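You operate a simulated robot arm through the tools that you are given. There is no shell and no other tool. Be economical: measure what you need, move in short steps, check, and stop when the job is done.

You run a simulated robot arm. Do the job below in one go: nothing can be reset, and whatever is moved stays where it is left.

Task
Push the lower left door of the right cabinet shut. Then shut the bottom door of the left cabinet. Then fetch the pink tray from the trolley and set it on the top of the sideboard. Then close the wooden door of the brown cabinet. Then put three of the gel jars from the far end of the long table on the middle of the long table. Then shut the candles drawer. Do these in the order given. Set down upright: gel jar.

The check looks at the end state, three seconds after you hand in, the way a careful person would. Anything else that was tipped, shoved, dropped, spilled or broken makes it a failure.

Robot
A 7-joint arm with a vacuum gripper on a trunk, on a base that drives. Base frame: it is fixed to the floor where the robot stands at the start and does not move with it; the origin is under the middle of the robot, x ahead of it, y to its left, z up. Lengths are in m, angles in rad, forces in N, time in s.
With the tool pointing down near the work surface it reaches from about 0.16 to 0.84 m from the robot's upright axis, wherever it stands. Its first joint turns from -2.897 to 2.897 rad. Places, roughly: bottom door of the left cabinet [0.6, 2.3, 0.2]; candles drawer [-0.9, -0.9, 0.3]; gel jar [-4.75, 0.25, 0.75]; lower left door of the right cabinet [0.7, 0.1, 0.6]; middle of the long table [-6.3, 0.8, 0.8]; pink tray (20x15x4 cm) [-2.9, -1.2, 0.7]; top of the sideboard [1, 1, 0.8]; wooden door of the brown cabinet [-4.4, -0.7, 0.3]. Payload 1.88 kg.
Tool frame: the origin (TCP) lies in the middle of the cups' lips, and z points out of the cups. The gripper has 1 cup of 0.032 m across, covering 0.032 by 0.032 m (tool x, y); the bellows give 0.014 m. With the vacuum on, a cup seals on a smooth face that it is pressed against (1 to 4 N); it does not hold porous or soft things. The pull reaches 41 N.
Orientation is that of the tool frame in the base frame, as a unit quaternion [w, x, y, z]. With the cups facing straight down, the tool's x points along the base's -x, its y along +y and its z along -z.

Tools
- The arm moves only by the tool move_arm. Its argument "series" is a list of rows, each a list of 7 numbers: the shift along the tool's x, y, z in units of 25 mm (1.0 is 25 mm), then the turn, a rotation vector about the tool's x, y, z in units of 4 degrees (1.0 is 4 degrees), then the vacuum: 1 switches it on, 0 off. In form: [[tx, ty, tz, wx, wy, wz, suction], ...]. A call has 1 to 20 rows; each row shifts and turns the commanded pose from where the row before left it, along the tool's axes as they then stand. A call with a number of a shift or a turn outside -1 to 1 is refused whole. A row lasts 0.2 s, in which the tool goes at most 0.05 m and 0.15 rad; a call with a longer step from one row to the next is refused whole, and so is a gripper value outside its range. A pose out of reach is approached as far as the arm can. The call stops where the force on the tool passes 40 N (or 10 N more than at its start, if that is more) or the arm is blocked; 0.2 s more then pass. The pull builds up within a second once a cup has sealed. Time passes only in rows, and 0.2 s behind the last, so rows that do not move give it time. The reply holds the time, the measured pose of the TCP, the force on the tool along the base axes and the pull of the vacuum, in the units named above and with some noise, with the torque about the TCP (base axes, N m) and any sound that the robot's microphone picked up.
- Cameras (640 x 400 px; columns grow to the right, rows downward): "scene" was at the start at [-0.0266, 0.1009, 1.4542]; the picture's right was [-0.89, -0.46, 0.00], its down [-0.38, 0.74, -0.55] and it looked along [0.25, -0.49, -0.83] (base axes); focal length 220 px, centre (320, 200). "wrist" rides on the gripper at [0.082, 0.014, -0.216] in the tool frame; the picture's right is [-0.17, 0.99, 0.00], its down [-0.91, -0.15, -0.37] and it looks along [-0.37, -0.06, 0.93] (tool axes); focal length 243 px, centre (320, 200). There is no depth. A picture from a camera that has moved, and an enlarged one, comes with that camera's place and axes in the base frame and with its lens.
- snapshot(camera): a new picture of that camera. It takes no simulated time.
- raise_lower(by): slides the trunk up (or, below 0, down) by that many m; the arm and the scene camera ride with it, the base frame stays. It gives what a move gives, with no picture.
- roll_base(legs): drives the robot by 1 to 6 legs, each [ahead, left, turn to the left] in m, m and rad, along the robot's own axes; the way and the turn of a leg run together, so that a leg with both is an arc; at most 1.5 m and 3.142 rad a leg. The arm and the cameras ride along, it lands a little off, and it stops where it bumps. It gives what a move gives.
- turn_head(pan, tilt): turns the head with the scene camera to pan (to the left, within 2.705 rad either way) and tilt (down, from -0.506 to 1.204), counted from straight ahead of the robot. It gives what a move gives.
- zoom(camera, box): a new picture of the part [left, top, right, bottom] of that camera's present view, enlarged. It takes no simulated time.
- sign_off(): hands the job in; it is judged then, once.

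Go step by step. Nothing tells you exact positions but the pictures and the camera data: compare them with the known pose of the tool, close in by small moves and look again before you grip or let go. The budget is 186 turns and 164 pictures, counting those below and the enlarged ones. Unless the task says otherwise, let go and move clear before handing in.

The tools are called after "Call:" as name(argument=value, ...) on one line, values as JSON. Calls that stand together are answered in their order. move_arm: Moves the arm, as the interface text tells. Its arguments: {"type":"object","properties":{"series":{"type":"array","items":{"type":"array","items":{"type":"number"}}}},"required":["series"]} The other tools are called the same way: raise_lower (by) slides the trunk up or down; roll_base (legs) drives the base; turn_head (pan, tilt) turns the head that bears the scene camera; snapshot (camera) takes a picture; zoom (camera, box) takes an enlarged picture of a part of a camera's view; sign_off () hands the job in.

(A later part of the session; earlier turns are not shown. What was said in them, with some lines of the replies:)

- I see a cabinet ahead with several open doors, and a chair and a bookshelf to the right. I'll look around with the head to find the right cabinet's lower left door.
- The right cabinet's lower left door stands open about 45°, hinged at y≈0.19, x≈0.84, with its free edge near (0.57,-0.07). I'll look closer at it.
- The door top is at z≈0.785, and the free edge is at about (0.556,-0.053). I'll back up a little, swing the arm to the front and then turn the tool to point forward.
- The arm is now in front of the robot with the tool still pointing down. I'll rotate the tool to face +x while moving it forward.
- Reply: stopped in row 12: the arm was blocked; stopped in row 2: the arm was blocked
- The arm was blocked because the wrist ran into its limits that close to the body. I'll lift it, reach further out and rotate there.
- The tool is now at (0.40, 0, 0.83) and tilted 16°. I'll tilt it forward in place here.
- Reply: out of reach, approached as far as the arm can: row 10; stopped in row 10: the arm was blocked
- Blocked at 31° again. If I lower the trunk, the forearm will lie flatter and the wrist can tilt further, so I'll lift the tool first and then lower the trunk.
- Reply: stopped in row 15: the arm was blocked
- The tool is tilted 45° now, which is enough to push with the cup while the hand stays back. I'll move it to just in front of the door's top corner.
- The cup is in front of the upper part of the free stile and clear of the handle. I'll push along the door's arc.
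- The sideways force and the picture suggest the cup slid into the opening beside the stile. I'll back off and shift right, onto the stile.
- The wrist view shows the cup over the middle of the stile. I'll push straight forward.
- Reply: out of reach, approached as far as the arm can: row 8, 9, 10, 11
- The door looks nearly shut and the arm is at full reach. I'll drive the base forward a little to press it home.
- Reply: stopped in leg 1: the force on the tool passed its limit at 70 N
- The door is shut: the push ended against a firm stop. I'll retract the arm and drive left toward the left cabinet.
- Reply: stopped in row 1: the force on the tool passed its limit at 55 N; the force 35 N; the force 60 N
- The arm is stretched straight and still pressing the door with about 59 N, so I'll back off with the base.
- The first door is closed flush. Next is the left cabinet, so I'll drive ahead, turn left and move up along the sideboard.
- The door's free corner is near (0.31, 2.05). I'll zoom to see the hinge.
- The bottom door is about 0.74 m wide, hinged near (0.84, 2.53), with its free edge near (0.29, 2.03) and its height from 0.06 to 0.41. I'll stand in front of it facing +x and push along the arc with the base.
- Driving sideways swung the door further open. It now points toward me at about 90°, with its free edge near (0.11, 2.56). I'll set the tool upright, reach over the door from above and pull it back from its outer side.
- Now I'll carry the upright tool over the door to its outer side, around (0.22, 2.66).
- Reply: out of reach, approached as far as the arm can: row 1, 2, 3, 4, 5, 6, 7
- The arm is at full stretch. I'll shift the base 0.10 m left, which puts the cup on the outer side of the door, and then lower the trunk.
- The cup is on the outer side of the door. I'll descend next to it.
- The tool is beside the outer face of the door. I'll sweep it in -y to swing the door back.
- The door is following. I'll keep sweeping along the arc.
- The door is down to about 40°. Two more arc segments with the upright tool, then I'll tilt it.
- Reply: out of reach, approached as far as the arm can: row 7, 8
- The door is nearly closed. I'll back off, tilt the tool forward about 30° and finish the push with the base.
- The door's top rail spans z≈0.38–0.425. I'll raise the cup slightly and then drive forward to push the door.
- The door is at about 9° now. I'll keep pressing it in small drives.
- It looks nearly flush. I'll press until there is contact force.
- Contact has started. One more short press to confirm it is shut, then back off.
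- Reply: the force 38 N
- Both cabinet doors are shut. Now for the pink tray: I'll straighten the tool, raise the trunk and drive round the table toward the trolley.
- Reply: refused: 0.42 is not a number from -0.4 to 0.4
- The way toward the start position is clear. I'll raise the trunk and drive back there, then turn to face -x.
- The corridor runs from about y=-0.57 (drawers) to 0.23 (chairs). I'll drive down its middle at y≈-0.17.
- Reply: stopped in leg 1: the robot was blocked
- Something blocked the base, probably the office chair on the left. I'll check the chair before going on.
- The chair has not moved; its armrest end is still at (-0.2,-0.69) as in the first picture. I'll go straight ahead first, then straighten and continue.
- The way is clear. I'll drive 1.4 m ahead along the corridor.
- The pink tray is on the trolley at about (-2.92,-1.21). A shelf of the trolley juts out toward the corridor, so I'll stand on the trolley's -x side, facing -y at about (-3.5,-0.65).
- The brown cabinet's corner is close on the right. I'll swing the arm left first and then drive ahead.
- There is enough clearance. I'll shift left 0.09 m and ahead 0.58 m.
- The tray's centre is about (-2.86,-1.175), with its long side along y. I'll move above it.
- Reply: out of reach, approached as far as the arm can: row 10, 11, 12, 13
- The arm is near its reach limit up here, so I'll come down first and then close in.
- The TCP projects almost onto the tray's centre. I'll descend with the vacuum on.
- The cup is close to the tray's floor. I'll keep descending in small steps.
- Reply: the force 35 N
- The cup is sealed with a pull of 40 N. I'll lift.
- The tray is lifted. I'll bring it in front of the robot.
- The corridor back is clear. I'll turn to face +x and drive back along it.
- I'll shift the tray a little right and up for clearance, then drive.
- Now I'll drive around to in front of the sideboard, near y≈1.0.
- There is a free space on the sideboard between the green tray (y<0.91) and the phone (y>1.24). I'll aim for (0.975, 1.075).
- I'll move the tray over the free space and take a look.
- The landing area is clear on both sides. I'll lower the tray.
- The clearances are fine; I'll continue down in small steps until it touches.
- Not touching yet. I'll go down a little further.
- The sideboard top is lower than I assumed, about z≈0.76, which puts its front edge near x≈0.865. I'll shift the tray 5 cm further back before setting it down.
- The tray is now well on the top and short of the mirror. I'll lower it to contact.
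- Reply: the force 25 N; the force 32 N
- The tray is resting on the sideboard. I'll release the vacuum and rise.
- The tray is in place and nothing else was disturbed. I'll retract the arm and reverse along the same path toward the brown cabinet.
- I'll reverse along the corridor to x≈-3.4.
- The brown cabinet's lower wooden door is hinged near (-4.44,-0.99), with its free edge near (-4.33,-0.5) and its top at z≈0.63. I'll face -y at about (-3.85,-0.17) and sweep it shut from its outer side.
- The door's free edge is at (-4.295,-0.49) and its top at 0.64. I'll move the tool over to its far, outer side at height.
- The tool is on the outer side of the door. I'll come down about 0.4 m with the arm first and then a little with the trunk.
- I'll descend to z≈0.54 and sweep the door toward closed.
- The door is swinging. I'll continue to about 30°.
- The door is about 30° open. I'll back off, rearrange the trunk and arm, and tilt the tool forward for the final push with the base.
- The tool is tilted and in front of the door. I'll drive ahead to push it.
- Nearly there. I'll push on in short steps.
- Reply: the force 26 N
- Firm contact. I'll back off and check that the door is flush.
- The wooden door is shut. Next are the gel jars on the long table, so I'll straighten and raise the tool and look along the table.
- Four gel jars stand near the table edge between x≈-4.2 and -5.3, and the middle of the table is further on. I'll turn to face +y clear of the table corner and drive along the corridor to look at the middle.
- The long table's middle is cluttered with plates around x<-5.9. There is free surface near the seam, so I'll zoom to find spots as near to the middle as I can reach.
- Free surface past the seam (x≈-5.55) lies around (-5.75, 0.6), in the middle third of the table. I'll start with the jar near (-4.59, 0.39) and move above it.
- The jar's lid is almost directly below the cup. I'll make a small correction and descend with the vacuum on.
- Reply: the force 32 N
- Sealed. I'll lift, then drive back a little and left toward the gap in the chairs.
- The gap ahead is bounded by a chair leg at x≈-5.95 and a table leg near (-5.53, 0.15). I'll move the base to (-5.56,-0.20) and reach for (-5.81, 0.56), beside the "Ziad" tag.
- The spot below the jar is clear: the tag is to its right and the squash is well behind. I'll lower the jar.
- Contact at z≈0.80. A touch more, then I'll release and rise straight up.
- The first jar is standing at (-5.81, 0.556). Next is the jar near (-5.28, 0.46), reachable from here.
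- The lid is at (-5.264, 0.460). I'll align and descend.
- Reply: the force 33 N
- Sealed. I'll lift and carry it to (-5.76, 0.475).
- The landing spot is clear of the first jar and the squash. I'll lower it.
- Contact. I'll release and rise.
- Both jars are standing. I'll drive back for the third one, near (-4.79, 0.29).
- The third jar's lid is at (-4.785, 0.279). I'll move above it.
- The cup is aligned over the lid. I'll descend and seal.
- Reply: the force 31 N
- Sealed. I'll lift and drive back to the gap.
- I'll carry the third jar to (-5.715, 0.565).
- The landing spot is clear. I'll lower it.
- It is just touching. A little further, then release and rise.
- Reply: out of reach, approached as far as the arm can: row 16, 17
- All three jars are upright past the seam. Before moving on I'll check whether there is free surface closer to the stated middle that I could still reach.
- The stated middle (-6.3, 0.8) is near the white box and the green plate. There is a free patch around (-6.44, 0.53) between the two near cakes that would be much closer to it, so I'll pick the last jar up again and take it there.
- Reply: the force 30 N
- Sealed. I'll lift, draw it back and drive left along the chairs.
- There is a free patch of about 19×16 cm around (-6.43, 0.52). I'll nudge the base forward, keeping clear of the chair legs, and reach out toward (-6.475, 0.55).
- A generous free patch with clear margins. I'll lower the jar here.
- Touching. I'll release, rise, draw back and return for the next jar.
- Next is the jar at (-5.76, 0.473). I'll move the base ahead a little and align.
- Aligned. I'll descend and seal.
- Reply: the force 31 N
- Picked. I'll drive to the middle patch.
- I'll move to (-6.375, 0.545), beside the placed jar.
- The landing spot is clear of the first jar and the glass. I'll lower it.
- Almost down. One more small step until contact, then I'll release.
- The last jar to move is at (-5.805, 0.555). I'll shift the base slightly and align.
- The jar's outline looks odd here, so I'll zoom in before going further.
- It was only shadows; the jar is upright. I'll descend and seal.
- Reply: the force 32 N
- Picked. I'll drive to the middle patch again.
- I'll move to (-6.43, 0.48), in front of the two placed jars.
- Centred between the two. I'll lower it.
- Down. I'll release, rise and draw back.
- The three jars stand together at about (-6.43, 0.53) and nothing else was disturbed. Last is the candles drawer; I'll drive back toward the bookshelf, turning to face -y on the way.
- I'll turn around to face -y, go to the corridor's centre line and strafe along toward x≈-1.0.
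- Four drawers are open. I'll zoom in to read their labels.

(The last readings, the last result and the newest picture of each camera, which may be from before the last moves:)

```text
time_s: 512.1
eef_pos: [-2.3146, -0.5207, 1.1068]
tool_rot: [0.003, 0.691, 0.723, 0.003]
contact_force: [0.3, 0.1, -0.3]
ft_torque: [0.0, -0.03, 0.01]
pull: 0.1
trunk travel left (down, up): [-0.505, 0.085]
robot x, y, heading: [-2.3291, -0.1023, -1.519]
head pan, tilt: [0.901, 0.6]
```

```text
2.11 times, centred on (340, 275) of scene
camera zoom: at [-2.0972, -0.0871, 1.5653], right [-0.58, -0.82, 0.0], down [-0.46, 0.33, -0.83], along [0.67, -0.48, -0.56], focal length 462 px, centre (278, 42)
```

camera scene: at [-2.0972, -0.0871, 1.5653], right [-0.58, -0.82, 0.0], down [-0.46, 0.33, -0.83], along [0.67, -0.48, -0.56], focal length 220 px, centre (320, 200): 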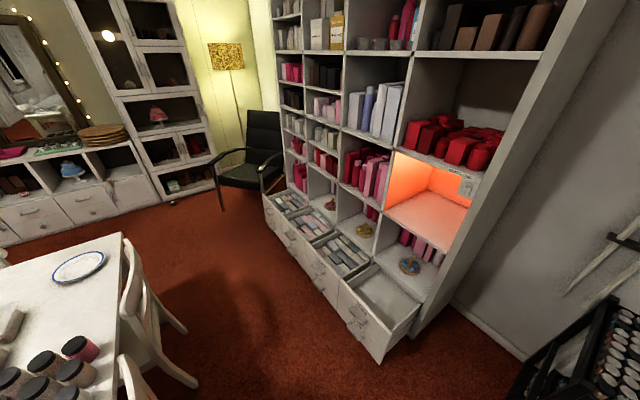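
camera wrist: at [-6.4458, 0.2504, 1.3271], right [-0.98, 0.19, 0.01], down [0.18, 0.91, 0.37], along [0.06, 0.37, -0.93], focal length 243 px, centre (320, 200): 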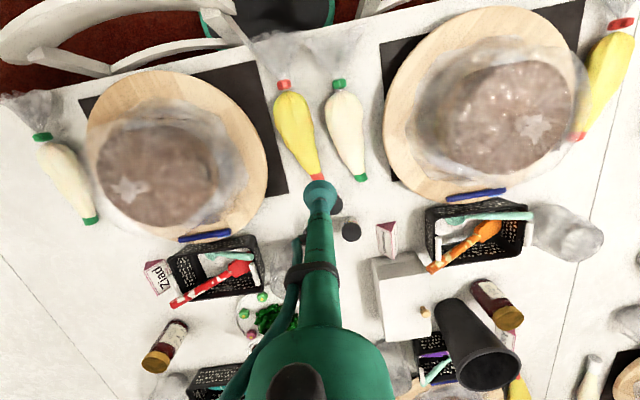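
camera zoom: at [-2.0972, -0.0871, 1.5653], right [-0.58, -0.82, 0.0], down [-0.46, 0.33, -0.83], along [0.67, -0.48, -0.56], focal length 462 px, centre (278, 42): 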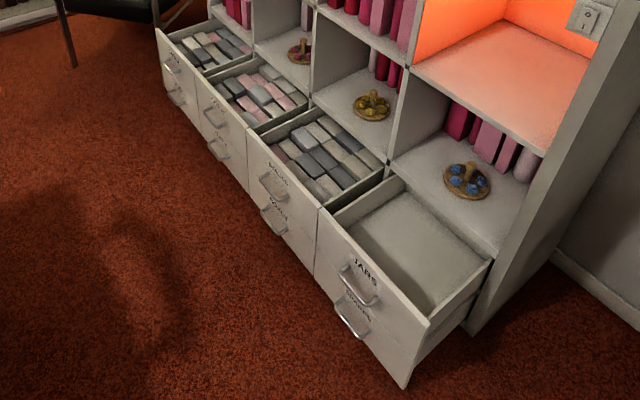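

The columns are about 0.39 m wide, so the one centred at x≈-0.9 should hold the candles drawer. I'll drive there and read its label.

Call:
roll_base(legs=[[0.05, 0, -0.05], [0, 1.3, 0]])

Call:
turn_head(pan=0.0, tilt=1.1)

Call:
snapshot(camera="scene")

```text
time_s: 519.3
eef_pos: [-1.0101, -0.5793, 1.1071]
tool_rot: [0.004, 0.717, 0.697, 0.004]
contact_force: [0.5, -0.1, 0.2]
ft_torque: [-0.01, 0.0, -0.01]
pull: 0.2
trunk travel left (down, up): [-0.505, 0.085]
robot x, y, heading: [-0.9941, -0.1605, -1.592]
head pan, tilt: [0.901, 0.6]
```

```text
time_s: 520.5
eef_pos: [-1.0097, -0.5789, 1.1066]
tool_rot: [0.005, 0.717, 0.697, 0.003]
contact_force: [1.0, 0.1, -0.6]
ft_torque: [0.05, 0.03, 0.0]
pull: 0.0
trunk travel left (down, up): [-0.505, 0.085]
robot x, y, heading: [-0.996, -0.1662, -1.588]
head pan, tilt: [0.0, 1.1]
```

```text
24 pictures are left
camera scene: at [-0.8327, -0.17, 1.5267], right [-1.0, 0.02, 0.0], down [0.02, 0.89, -0.45], along [-0.01, -0.45, -0.89], focal length 220 px, centre (320, 200)
```

scene: 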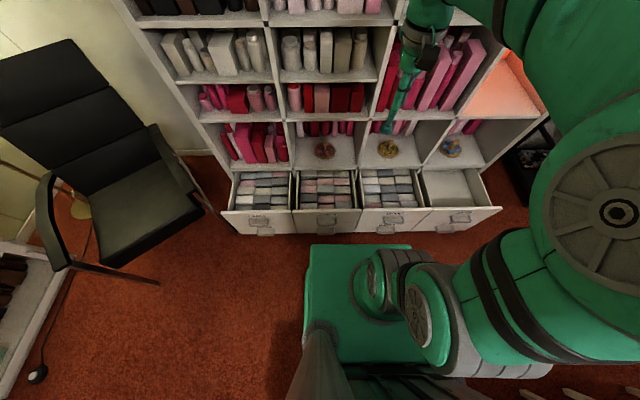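

Call:
zoom(camera="scene", box=[215, 160, 375, 260])

```text
4.00 times, centred on (295, 210) of scene
camera zoom: at [-0.8327, -0.17, 1.5267], right [-1.0, 0.02, 0.0], down [0.02, 0.89, -0.45], along [-0.01, -0.45, -0.89], focal length 878 px, centre (420, 160)
```

zoom: 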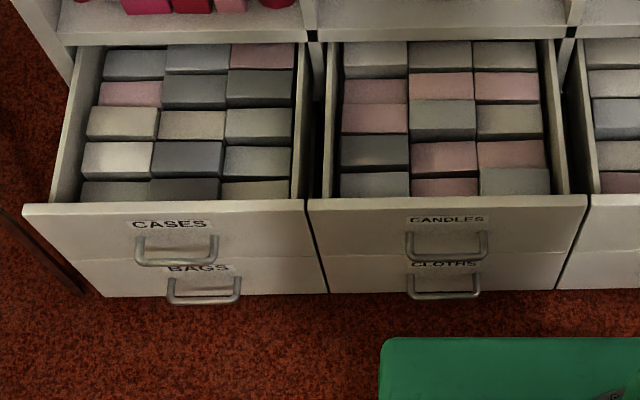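

The upper drawer of this column is labelled CANDLES: front at y≈-0.66, x from -1.07 to -0.695, z from 0.22 to 0.43. I'll centre the robot on x≈-0.88, lower the trunk and tilt the tool slightly.

Call:
roll_base(legs=[[0.0, 0.11, 0.018]])

Call:
raise_lower(by=-0.4)

Call:
move_arm(series=[[0.3, 0, 0, 0, -1, 0, 0], [0, 0, 0, 0, -1, 0, 0], [0, 0, 0, 0, -1, 0, 0], [0, 0, 0, 0, -1, 0, 0], [0, 0, 0, 0, -1, 0, 0], [0, 0, 0, 0, -1, 0, 0]])

Call:
snapshot(camera="wrist")

```text
time_s: 521.7
eef_pos: [-0.8894, -0.5813, 1.1058]
tool_rot: [0.003, 0.71, 0.704, 0.004]
contact_force: [0.6, 0.2, -0.9]
ft_torque: [-0.01, -0.04, 0.03]
pull: 0.0
trunk travel left (down, up): [-0.505, 0.085]
robot x, y, heading: [-0.8858, -0.1608, -1.567]
head pan, tilt: [0.0, 1.1]
```

```text
time_s: 525.5
eef_pos: [-0.8896, -0.5814, 0.7076]
tool_rot: [0.004, 0.71, 0.704, 0.003]
contact_force: [-0.5, 1.4, -0.7]
ft_torque: [0.0, 0.0, -0.01]
pull: 0.1
trunk travel left (down, up): [-0.105, 0.485]
robot x, y, heading: [-0.8871, -0.1605, -1.571]
head pan, tilt: [0.0, 1.1]
```

```text
time_s: 527.1
eef_pos: [-0.8887, -0.5728, 0.6671]
tool_rot: [0.114, 0.701, 0.696, -0.105]
contact_force: [0.2, 0.2, 0.1]
ft_torque: [-0.01, 0.03, 0.02]
pull: 0.2
trunk travel left (down, up): [-0.105, 0.485]
robot x, y, heading: [-0.8857, -0.1658, -1.574]
head pan, tilt: [0.0, 1.1]
stopped in row 6: the arm was blocked; the commanded pose is now the measured one
```

```text
22 pictures are left
camera wrist: at [-0.876, -0.4284, 0.8475], right [0.98, -0.16, 0.06], down [-0.17, -0.76, 0.63], along [-0.06, -0.63, -0.77], focal length 243 px, centre (320, 200)
```

wrist: 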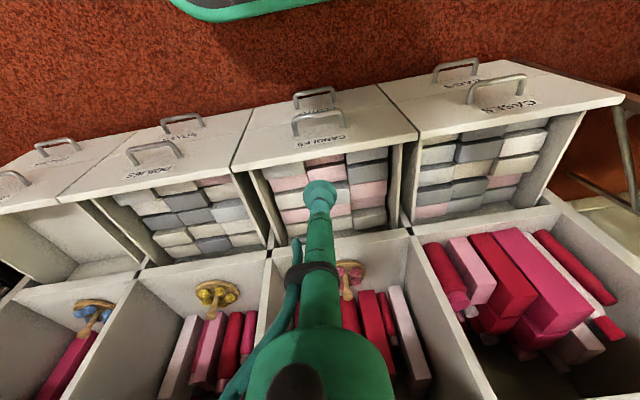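

The tilt is blocked this close in. I'll go upright, descend in front of the drawer and push the first part with the upright tool.

Call:
move_arm(series=[[0, 0, 0, 0, 1, 0, 0], [0, 0, 0, 0, 1, 0, 0], [0, 0, 0, 0, 1, 0, 0], [0, 0, 0, 0, 1, 0, 0], [0, 0, 0, 0, 0.45, 0, 0], [0, 0, 1, 0, 0, 0, 0], [0, 0, 1, 0, 0, 0, 0], [0, 0, 1, 0, 0, 0, 0], [0, 0, 1, 0, 0, 0, 0], [0, 0, 1, 0, 0, 0, 0], [0, 0, 1, 0, 0, 0, 0], [0, 0, 1, 0, 0, 0, 0], [0, 0, 1, 0, 0, 0, 0], [0, 0, 1, 0, 0, 0, 0], [0, 0, 1, 0, 0, 0, 0], [0, 0, 1, 0, 0, 0, 0]])

Call:
snapshot(camera="wrist")

```text
time_s: 530.5
eef_pos: [-0.8863, -0.5747, 0.3919]
tool_rot: [0.007, 0.709, 0.705, 0.003]
contact_force: [-0.3, -0.3, 0.2]
ft_torque: [-0.01, 0.0, 0.03]
pull: 0.0
trunk travel left (down, up): [-0.105, 0.485]
robot x, y, heading: [-0.8902, -0.1638, -1.566]
head pan, tilt: [0.0, 1.1]
```

```text
21 pictures are left
camera wrist: at [-0.8746, -0.491, 0.6072], right [0.98, -0.17, 0.01], down [-0.16, -0.91, 0.38], along [-0.05, -0.37, -0.93], focal length 243 px, centre (320, 200)
```

wrist: 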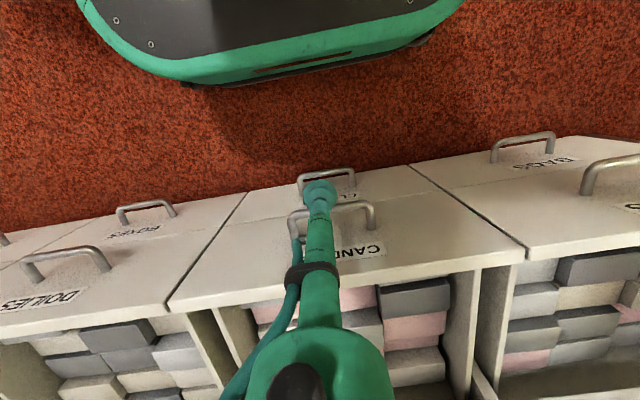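

The cup is at z≈0.39, above the handle and below the drawer's top edge. I'll push in -y.

Call:
move_arm(series=[[-0.8, 0, 0, 0, 0, 0, 0], [-0.8, 0, 0, 0, 0, 0, 0], [-0.8, 0, 0, 0, 0, 0, 0], [-0.8, 0, 0, 0, 0, 0, 0], [-0.8, 0, 0, 0, 0, 0, 0], [-0.8, 0, 0, 0, 0, 0, 0], [-0.8, 0, 0, 0, 0, 0, 0], [-0.8, 0, 0, 0, 0, 0, 0], [-0.8, 0, 0, 0, 0, 0, 0], [-0.8, 0, 0, 0, 0, 0, 0], [-0.8, 0, 0, 0, 0, 0, 0]])

Call:
snapshot(camera="wrist")

```text
time_s: 532.9
eef_pos: [-0.8858, -0.7944, 0.3936]
tool_rot: [0.006, 0.709, 0.705, 0.004]
contact_force: [-0.3, 0.7, 0.2]
ft_torque: [0.0, -0.01, 0.02]
pull: 0.0
trunk travel left (down, up): [-0.105, 0.485]
robot x, y, heading: [-0.886, -0.1649, -1.57]
head pan, tilt: [0.0, 1.1]
```

```text
20 pictures are left
camera wrist: at [-0.8748, -0.7112, 0.6089], right [0.98, -0.17, 0.01], down [-0.16, -0.91, 0.38], along [-0.05, -0.37, -0.93], focal length 243 px, centre (320, 200)
```

wrist: 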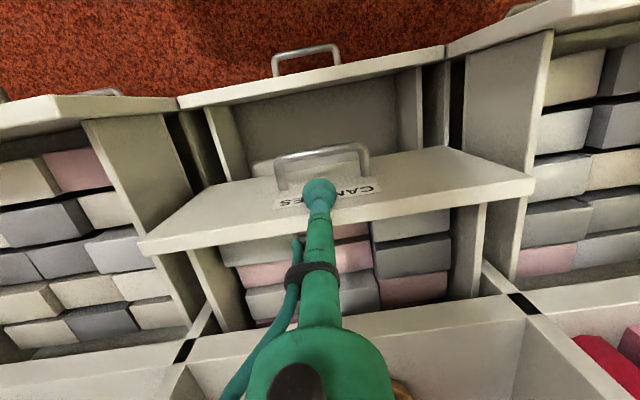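

The drawer is sliding in. I'll back off slightly and tilt the tool now so the hand stays clear of the shelf above for the last 12 cm.

Call:
move_arm(series=[[0.8, 0, 0, 0, 0, 0, 0], [0.4, 0, 0, 0, -1, 0, 0], [0, 0, 0, 0, -1, 0, 0], [0, 0, 0, 0, -1, 0, 0], [0, 0, 0, 0, -1, 0, 0], [0, 0, 0, 0, -1, 0, 0], [0, 0, 0, 0, -1, 0, 0]])

Call:
snapshot(camera="wrist")

```text
time_s: 534.5
eef_pos: [-0.8868, -0.7654, 0.3922]
tool_rot: [0.154, 0.694, 0.688, -0.146]
contact_force: [-1.0, -0.6, -0.2]
ft_torque: [0.0, 0.0, -0.03]
pull: 0.0
trunk travel left (down, up): [-0.105, 0.485]
robot x, y, heading: [-0.8871, -0.1646, -1.564]
head pan, tilt: [0.0, 1.1]
```

```text
19 pictures are left
camera wrist: at [-0.8738, -0.6006, 0.5562], right [0.98, -0.16, 0.08], down [-0.17, -0.68, 0.72], along [-0.06, -0.72, -0.69], focal length 243 px, centre (320, 200)
```

wrist: 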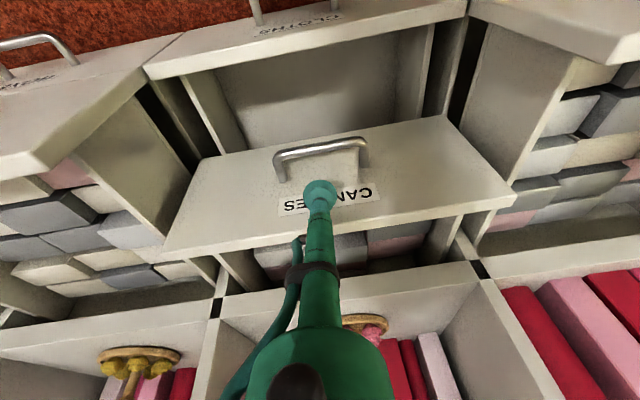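

Tilted 24°. I'll push forward steadily.

Call:
move_arm(series=[[-0.73, 0, 0.33, 0, 0, 0, 0], [-0.73, 0, 0.33, 0, 0, 0, 0], [-0.73, 0, 0.33, 0, 0, 0, 0], [-0.73, 0, 0.33, 0, 0, 0, 0], [-0.73, 0, 0.33, 0, 0, 0, 0], [-0.73, 0, 0.33, 0, 0, 0, 0]])

Call:
snapshot(camera="wrist")

```text
time_s: 535.9
eef_pos: [-0.8868, -0.8862, 0.3954]
tool_rot: [0.153, 0.694, 0.688, -0.145]
contact_force: [-1.4, -0.8, 0.9]
ft_torque: [0.0, 0.0, 0.02]
pull: 0.0
trunk travel left (down, up): [-0.105, 0.485]
robot x, y, heading: [-0.8875, -0.1621, -1.566]
head pan, tilt: [0.0, 1.1]
```

```text
18 pictures are left
camera wrist: at [-0.8744, -0.7218, 0.5576], right [0.98, -0.16, 0.08], down [-0.17, -0.68, 0.72], along [-0.06, -0.72, -0.69], focal length 243 px, centre (320, 200)
```

wrist: 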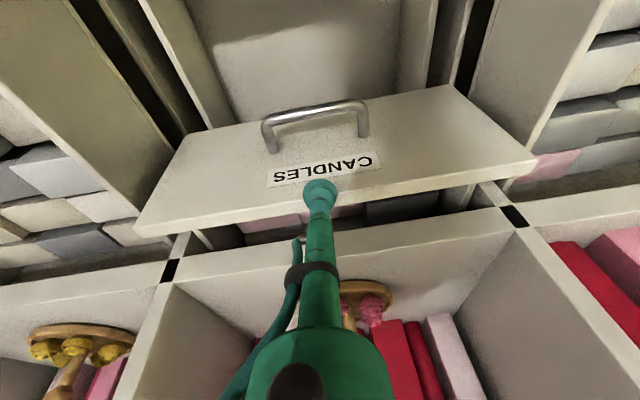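

About 5 cm remain. I'll continue slightly lower.

Call:
move_arm(series=[[-0.6, 0, 0.6, 0, 0, 0, 0], [-0.73, 0, 0.33, 0, 0, 0, 0], [-0.5, 0, 0.23, 0, 0, 0, 0]])

Call:
snapshot(camera="wrist")

```text
time_s: 536.7
eef_pos: [-0.8882, -0.9375, 0.3861]
tool_rot: [0.152, 0.695, 0.688, -0.144]
contact_force: [1.3, 0.9, 1.8]
ft_torque: [-0.04, 0.03, 0.01]
pull: 0.0
trunk travel left (down, up): [-0.105, 0.485]
robot x, y, heading: [-0.8872, -0.1603, -1.565]
head pan, tilt: [0.0, 1.1]
```

```text
17 pictures are left
camera wrist: at [-0.8751, -0.7734, 0.549], right [0.98, -0.16, 0.08], down [-0.17, -0.68, 0.72], along [-0.06, -0.72, -0.69], focal length 243 px, centre (320, 200)
```

wrist: 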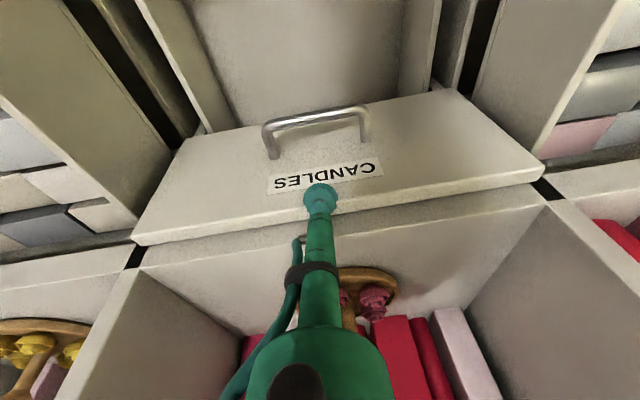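

Nearly flush. I'll press until it stops.

Call:
move_arm(series=[[-0.36, 0, 0.17, 0, 0, 0, 0], [-0.36, 0, 0.17, 0, 0, 0, 0]])

Call:
move_arm(series=[[-0.36, 0, 0.17, 0, 0, 0, 0], [-0.36, 0, 0.17, 0, 0, 0, 0]])

Call:
snapshot(camera="wrist")

```text
time_s: 537.3
eef_pos: [-0.8885, -0.9463, 0.3813]
tool_rot: [0.148, 0.696, 0.689, -0.139]
contact_force: [0.0, 15.6, 12.5]
ft_torque: [-0.19, 0.04, 0.19]
pull: 0.0
trunk travel left (down, up): [-0.105, 0.485]
robot x, y, heading: [-0.8854, -0.1615, -1.566]
head pan, tilt: [0.0, 1.1]
stopped in row 2: the force on the tool passed its limit at 52 N (the readings are from after the stop); the commanded pose is now the measured one
```

```text
time_s: 537.6
eef_pos: [-0.8883, -0.947, 0.3823]
tool_rot: [0.145, 0.698, 0.688, -0.136]
contact_force: [0.0, 19.4, 18.9]
ft_torque: [-0.21, 0.15, 0.25]
pull: 0.1
trunk travel left (down, up): [-0.105, 0.485]
robot x, y, heading: [-0.8869, -0.1665, -1.57]
head pan, tilt: [0.0, 1.1]
stopped in row 1: the force on the tool passed its limit at 54 N (the readings are from after the stop); the commanded pose is now the measured one
```

```text
16 pictures are left
camera wrist: at [-0.8745, -0.7867, 0.5479], right [0.98, -0.16, 0.08], down [-0.17, -0.69, 0.7], along [-0.06, -0.7, -0.71], focal length 243 px, centre (320, 200)
```

wrist: 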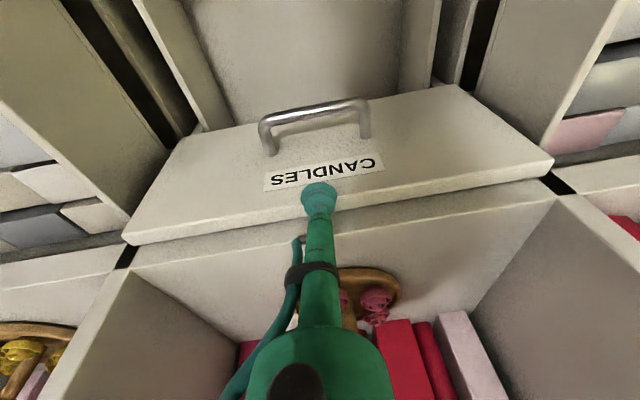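

The drawer is against its stop. I'll back away straight and check.

Call:
move_arm(series=[[0.73, 0, -0.33, 0, 0, 0, 0], [0.73, 0, -0.33, 0, 0, 0, 0], [0.73, 0, -0.33, 0, 0, 0, 0], [0.73, 0, -0.33, 0, 0, 0, 0], [0.73, 0, -0.33, 0, 0, 0, 0], [0.5, 0, -0.8, 0, 0, 0, 0], [0.4, 0, -0.9, 0, 0, 0, 0], [0.4, 0, -0.9, 0, 0, 0, 0], [0.4, 0, -0.9, 0, 0, 0, 0], [0.4, 0, -0.9, 0, 0, 0, 0], [0.4, 0, -0.9, 0, 0, 0, 0], [0.4, 0, -0.9, 0, 0, 0, 0], [0.4, 0, -0.9, 0, 0, 0, 0]])

Call:
snapshot(camera="wrist")

Call:
zoom(camera="scene", box=[190, 100, 510, 300])

```text
time_s: 540.4
eef_pos: [-0.8862, -0.7028, 0.5126]
tool_rot: [0.145, 0.697, 0.689, -0.136]
contact_force: [0.3, 0.0, 0.3]
ft_torque: [0.01, 0.03, -0.05]
pull: 0.0
trunk travel left (down, up): [-0.105, 0.485]
robot x, y, heading: [-0.8859, -0.1652, -1.57]
head pan, tilt: [0.0, 1.1]
```

```text
15 pictures are left
camera wrist: at [-0.8726, -0.543, 0.6791], right [0.98, -0.16, 0.08], down [-0.17, -0.69, 0.7], along [-0.06, -0.7, -0.71], focal length 243 px, centre (320, 200)
```

wrist: 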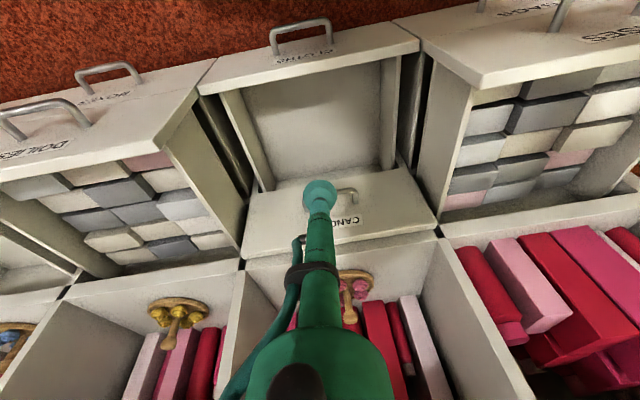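

```text
2.00 times, centred on (350, 200) of scene
camera zoom: at [-0.7214, -0.1671, 1.1267], right [-1.0, 0.0, 0.0], down [0.0, 0.89, -0.45], along [0.0, -0.45, -0.89], focal length 439 px, centre (260, 200)
```

zoom: 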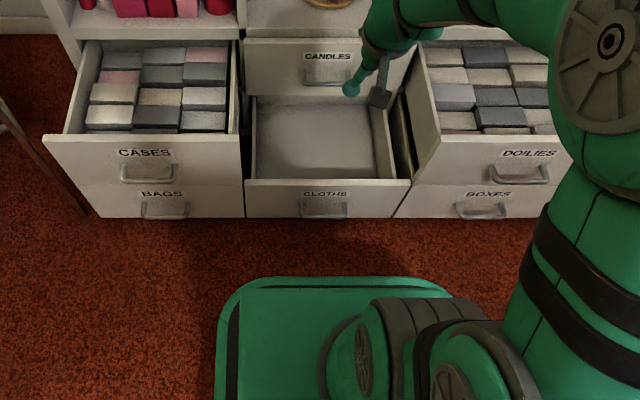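

The candles drawer is shut and its neighbours are unchanged. I'll raise the arm clear and take a last look at the cabinets and the tray.

Call:
move_arm(series=[[0.4, 0, -0.9, 0, 1, 0, 0], [0.4, 0, -0.9, 0, 1, 0, 0], [0.4, 0, -0.9, 0, 1, 0, 0], [0.4, 0, -0.9, 0, 1, 0, 0], [0.4, 0, -0.9, 0, 1, 0, 0], [0, 0, -1, 0, 0.8, 0, 0]])

Call:
turn_head(pan=1.9, tilt=0.3)

Call:
snapshot(camera="scene")

```text
time_s: 541.8
eef_pos: [-0.8872, -0.6252, 0.632]
tool_rot: [0.005, 0.71, 0.704, 0.007]
contact_force: [-0.1, -0.3, 0.7]
ft_torque: [0.0, -0.03, -0.03]
pull: 0.1
trunk travel left (down, up): [-0.105, 0.485]
robot x, y, heading: [-0.8873, -0.1624, -1.571]
head pan, tilt: [0.0, 1.1]
```

```text
time_s: 543.7
eef_pos: [-0.8892, -0.6258, 0.6324]
tool_rot: [0.005, 0.71, 0.704, 0.007]
contact_force: [-0.7, -0.4, -0.5]
ft_torque: [0.02, -0.01, -0.01]
pull: 0.1
trunk travel left (down, up): [-0.105, 0.485]
robot x, y, heading: [-0.8865, -0.1624, -1.568]
head pan, tilt: [1.901, 0.3]
```

```text
13 pictures are left
camera scene: at [-0.6332, -0.0735, 1.1928], right [0.32, -0.95, 0.0], down [-0.28, -0.1, -0.96], along [0.9, 0.31, -0.3], focal length 220 px, centre (320, 200)
```

scene: 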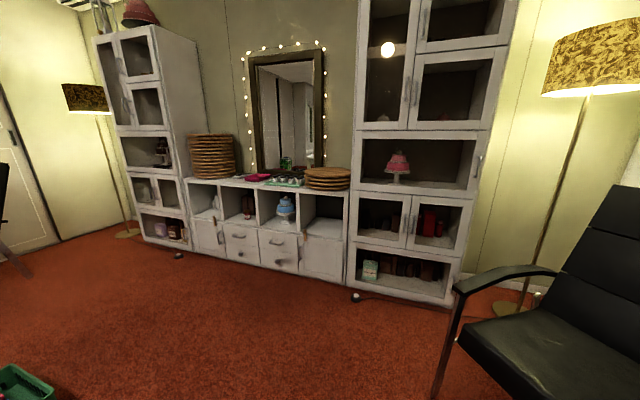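

Both cabinet doors are shut and the pink tray is on the sideboard. The wooden door and candles drawer are closed, the three jars stand upright on the table, and the arm is clear, so I'm handing in.

Call:
sign_off()

```text
The job is handed in.
```

I did all six jobs in the order given and handed the work in. A few points to know:

- **Gel jars:** the exact middle of the long table was cluttered. I set the three jars upright on the nearest clear patch I could reach, at about (-6.43, 0.53), roughly 0.3 m from the point you gave. I put them down near (-5.8, 0.5) first, then moved them closer.
- **Left cabinet door:** while driving into position, the base pushed this door wider open before I closed it. It now looks flush.
- **Office chair:** the base touched something near the chair by the bookshelf and stopped. The pictures show the chair has not moved.
- **Cloths drawer:** the drawer under the candles drawer was already open, and I left it as it was.
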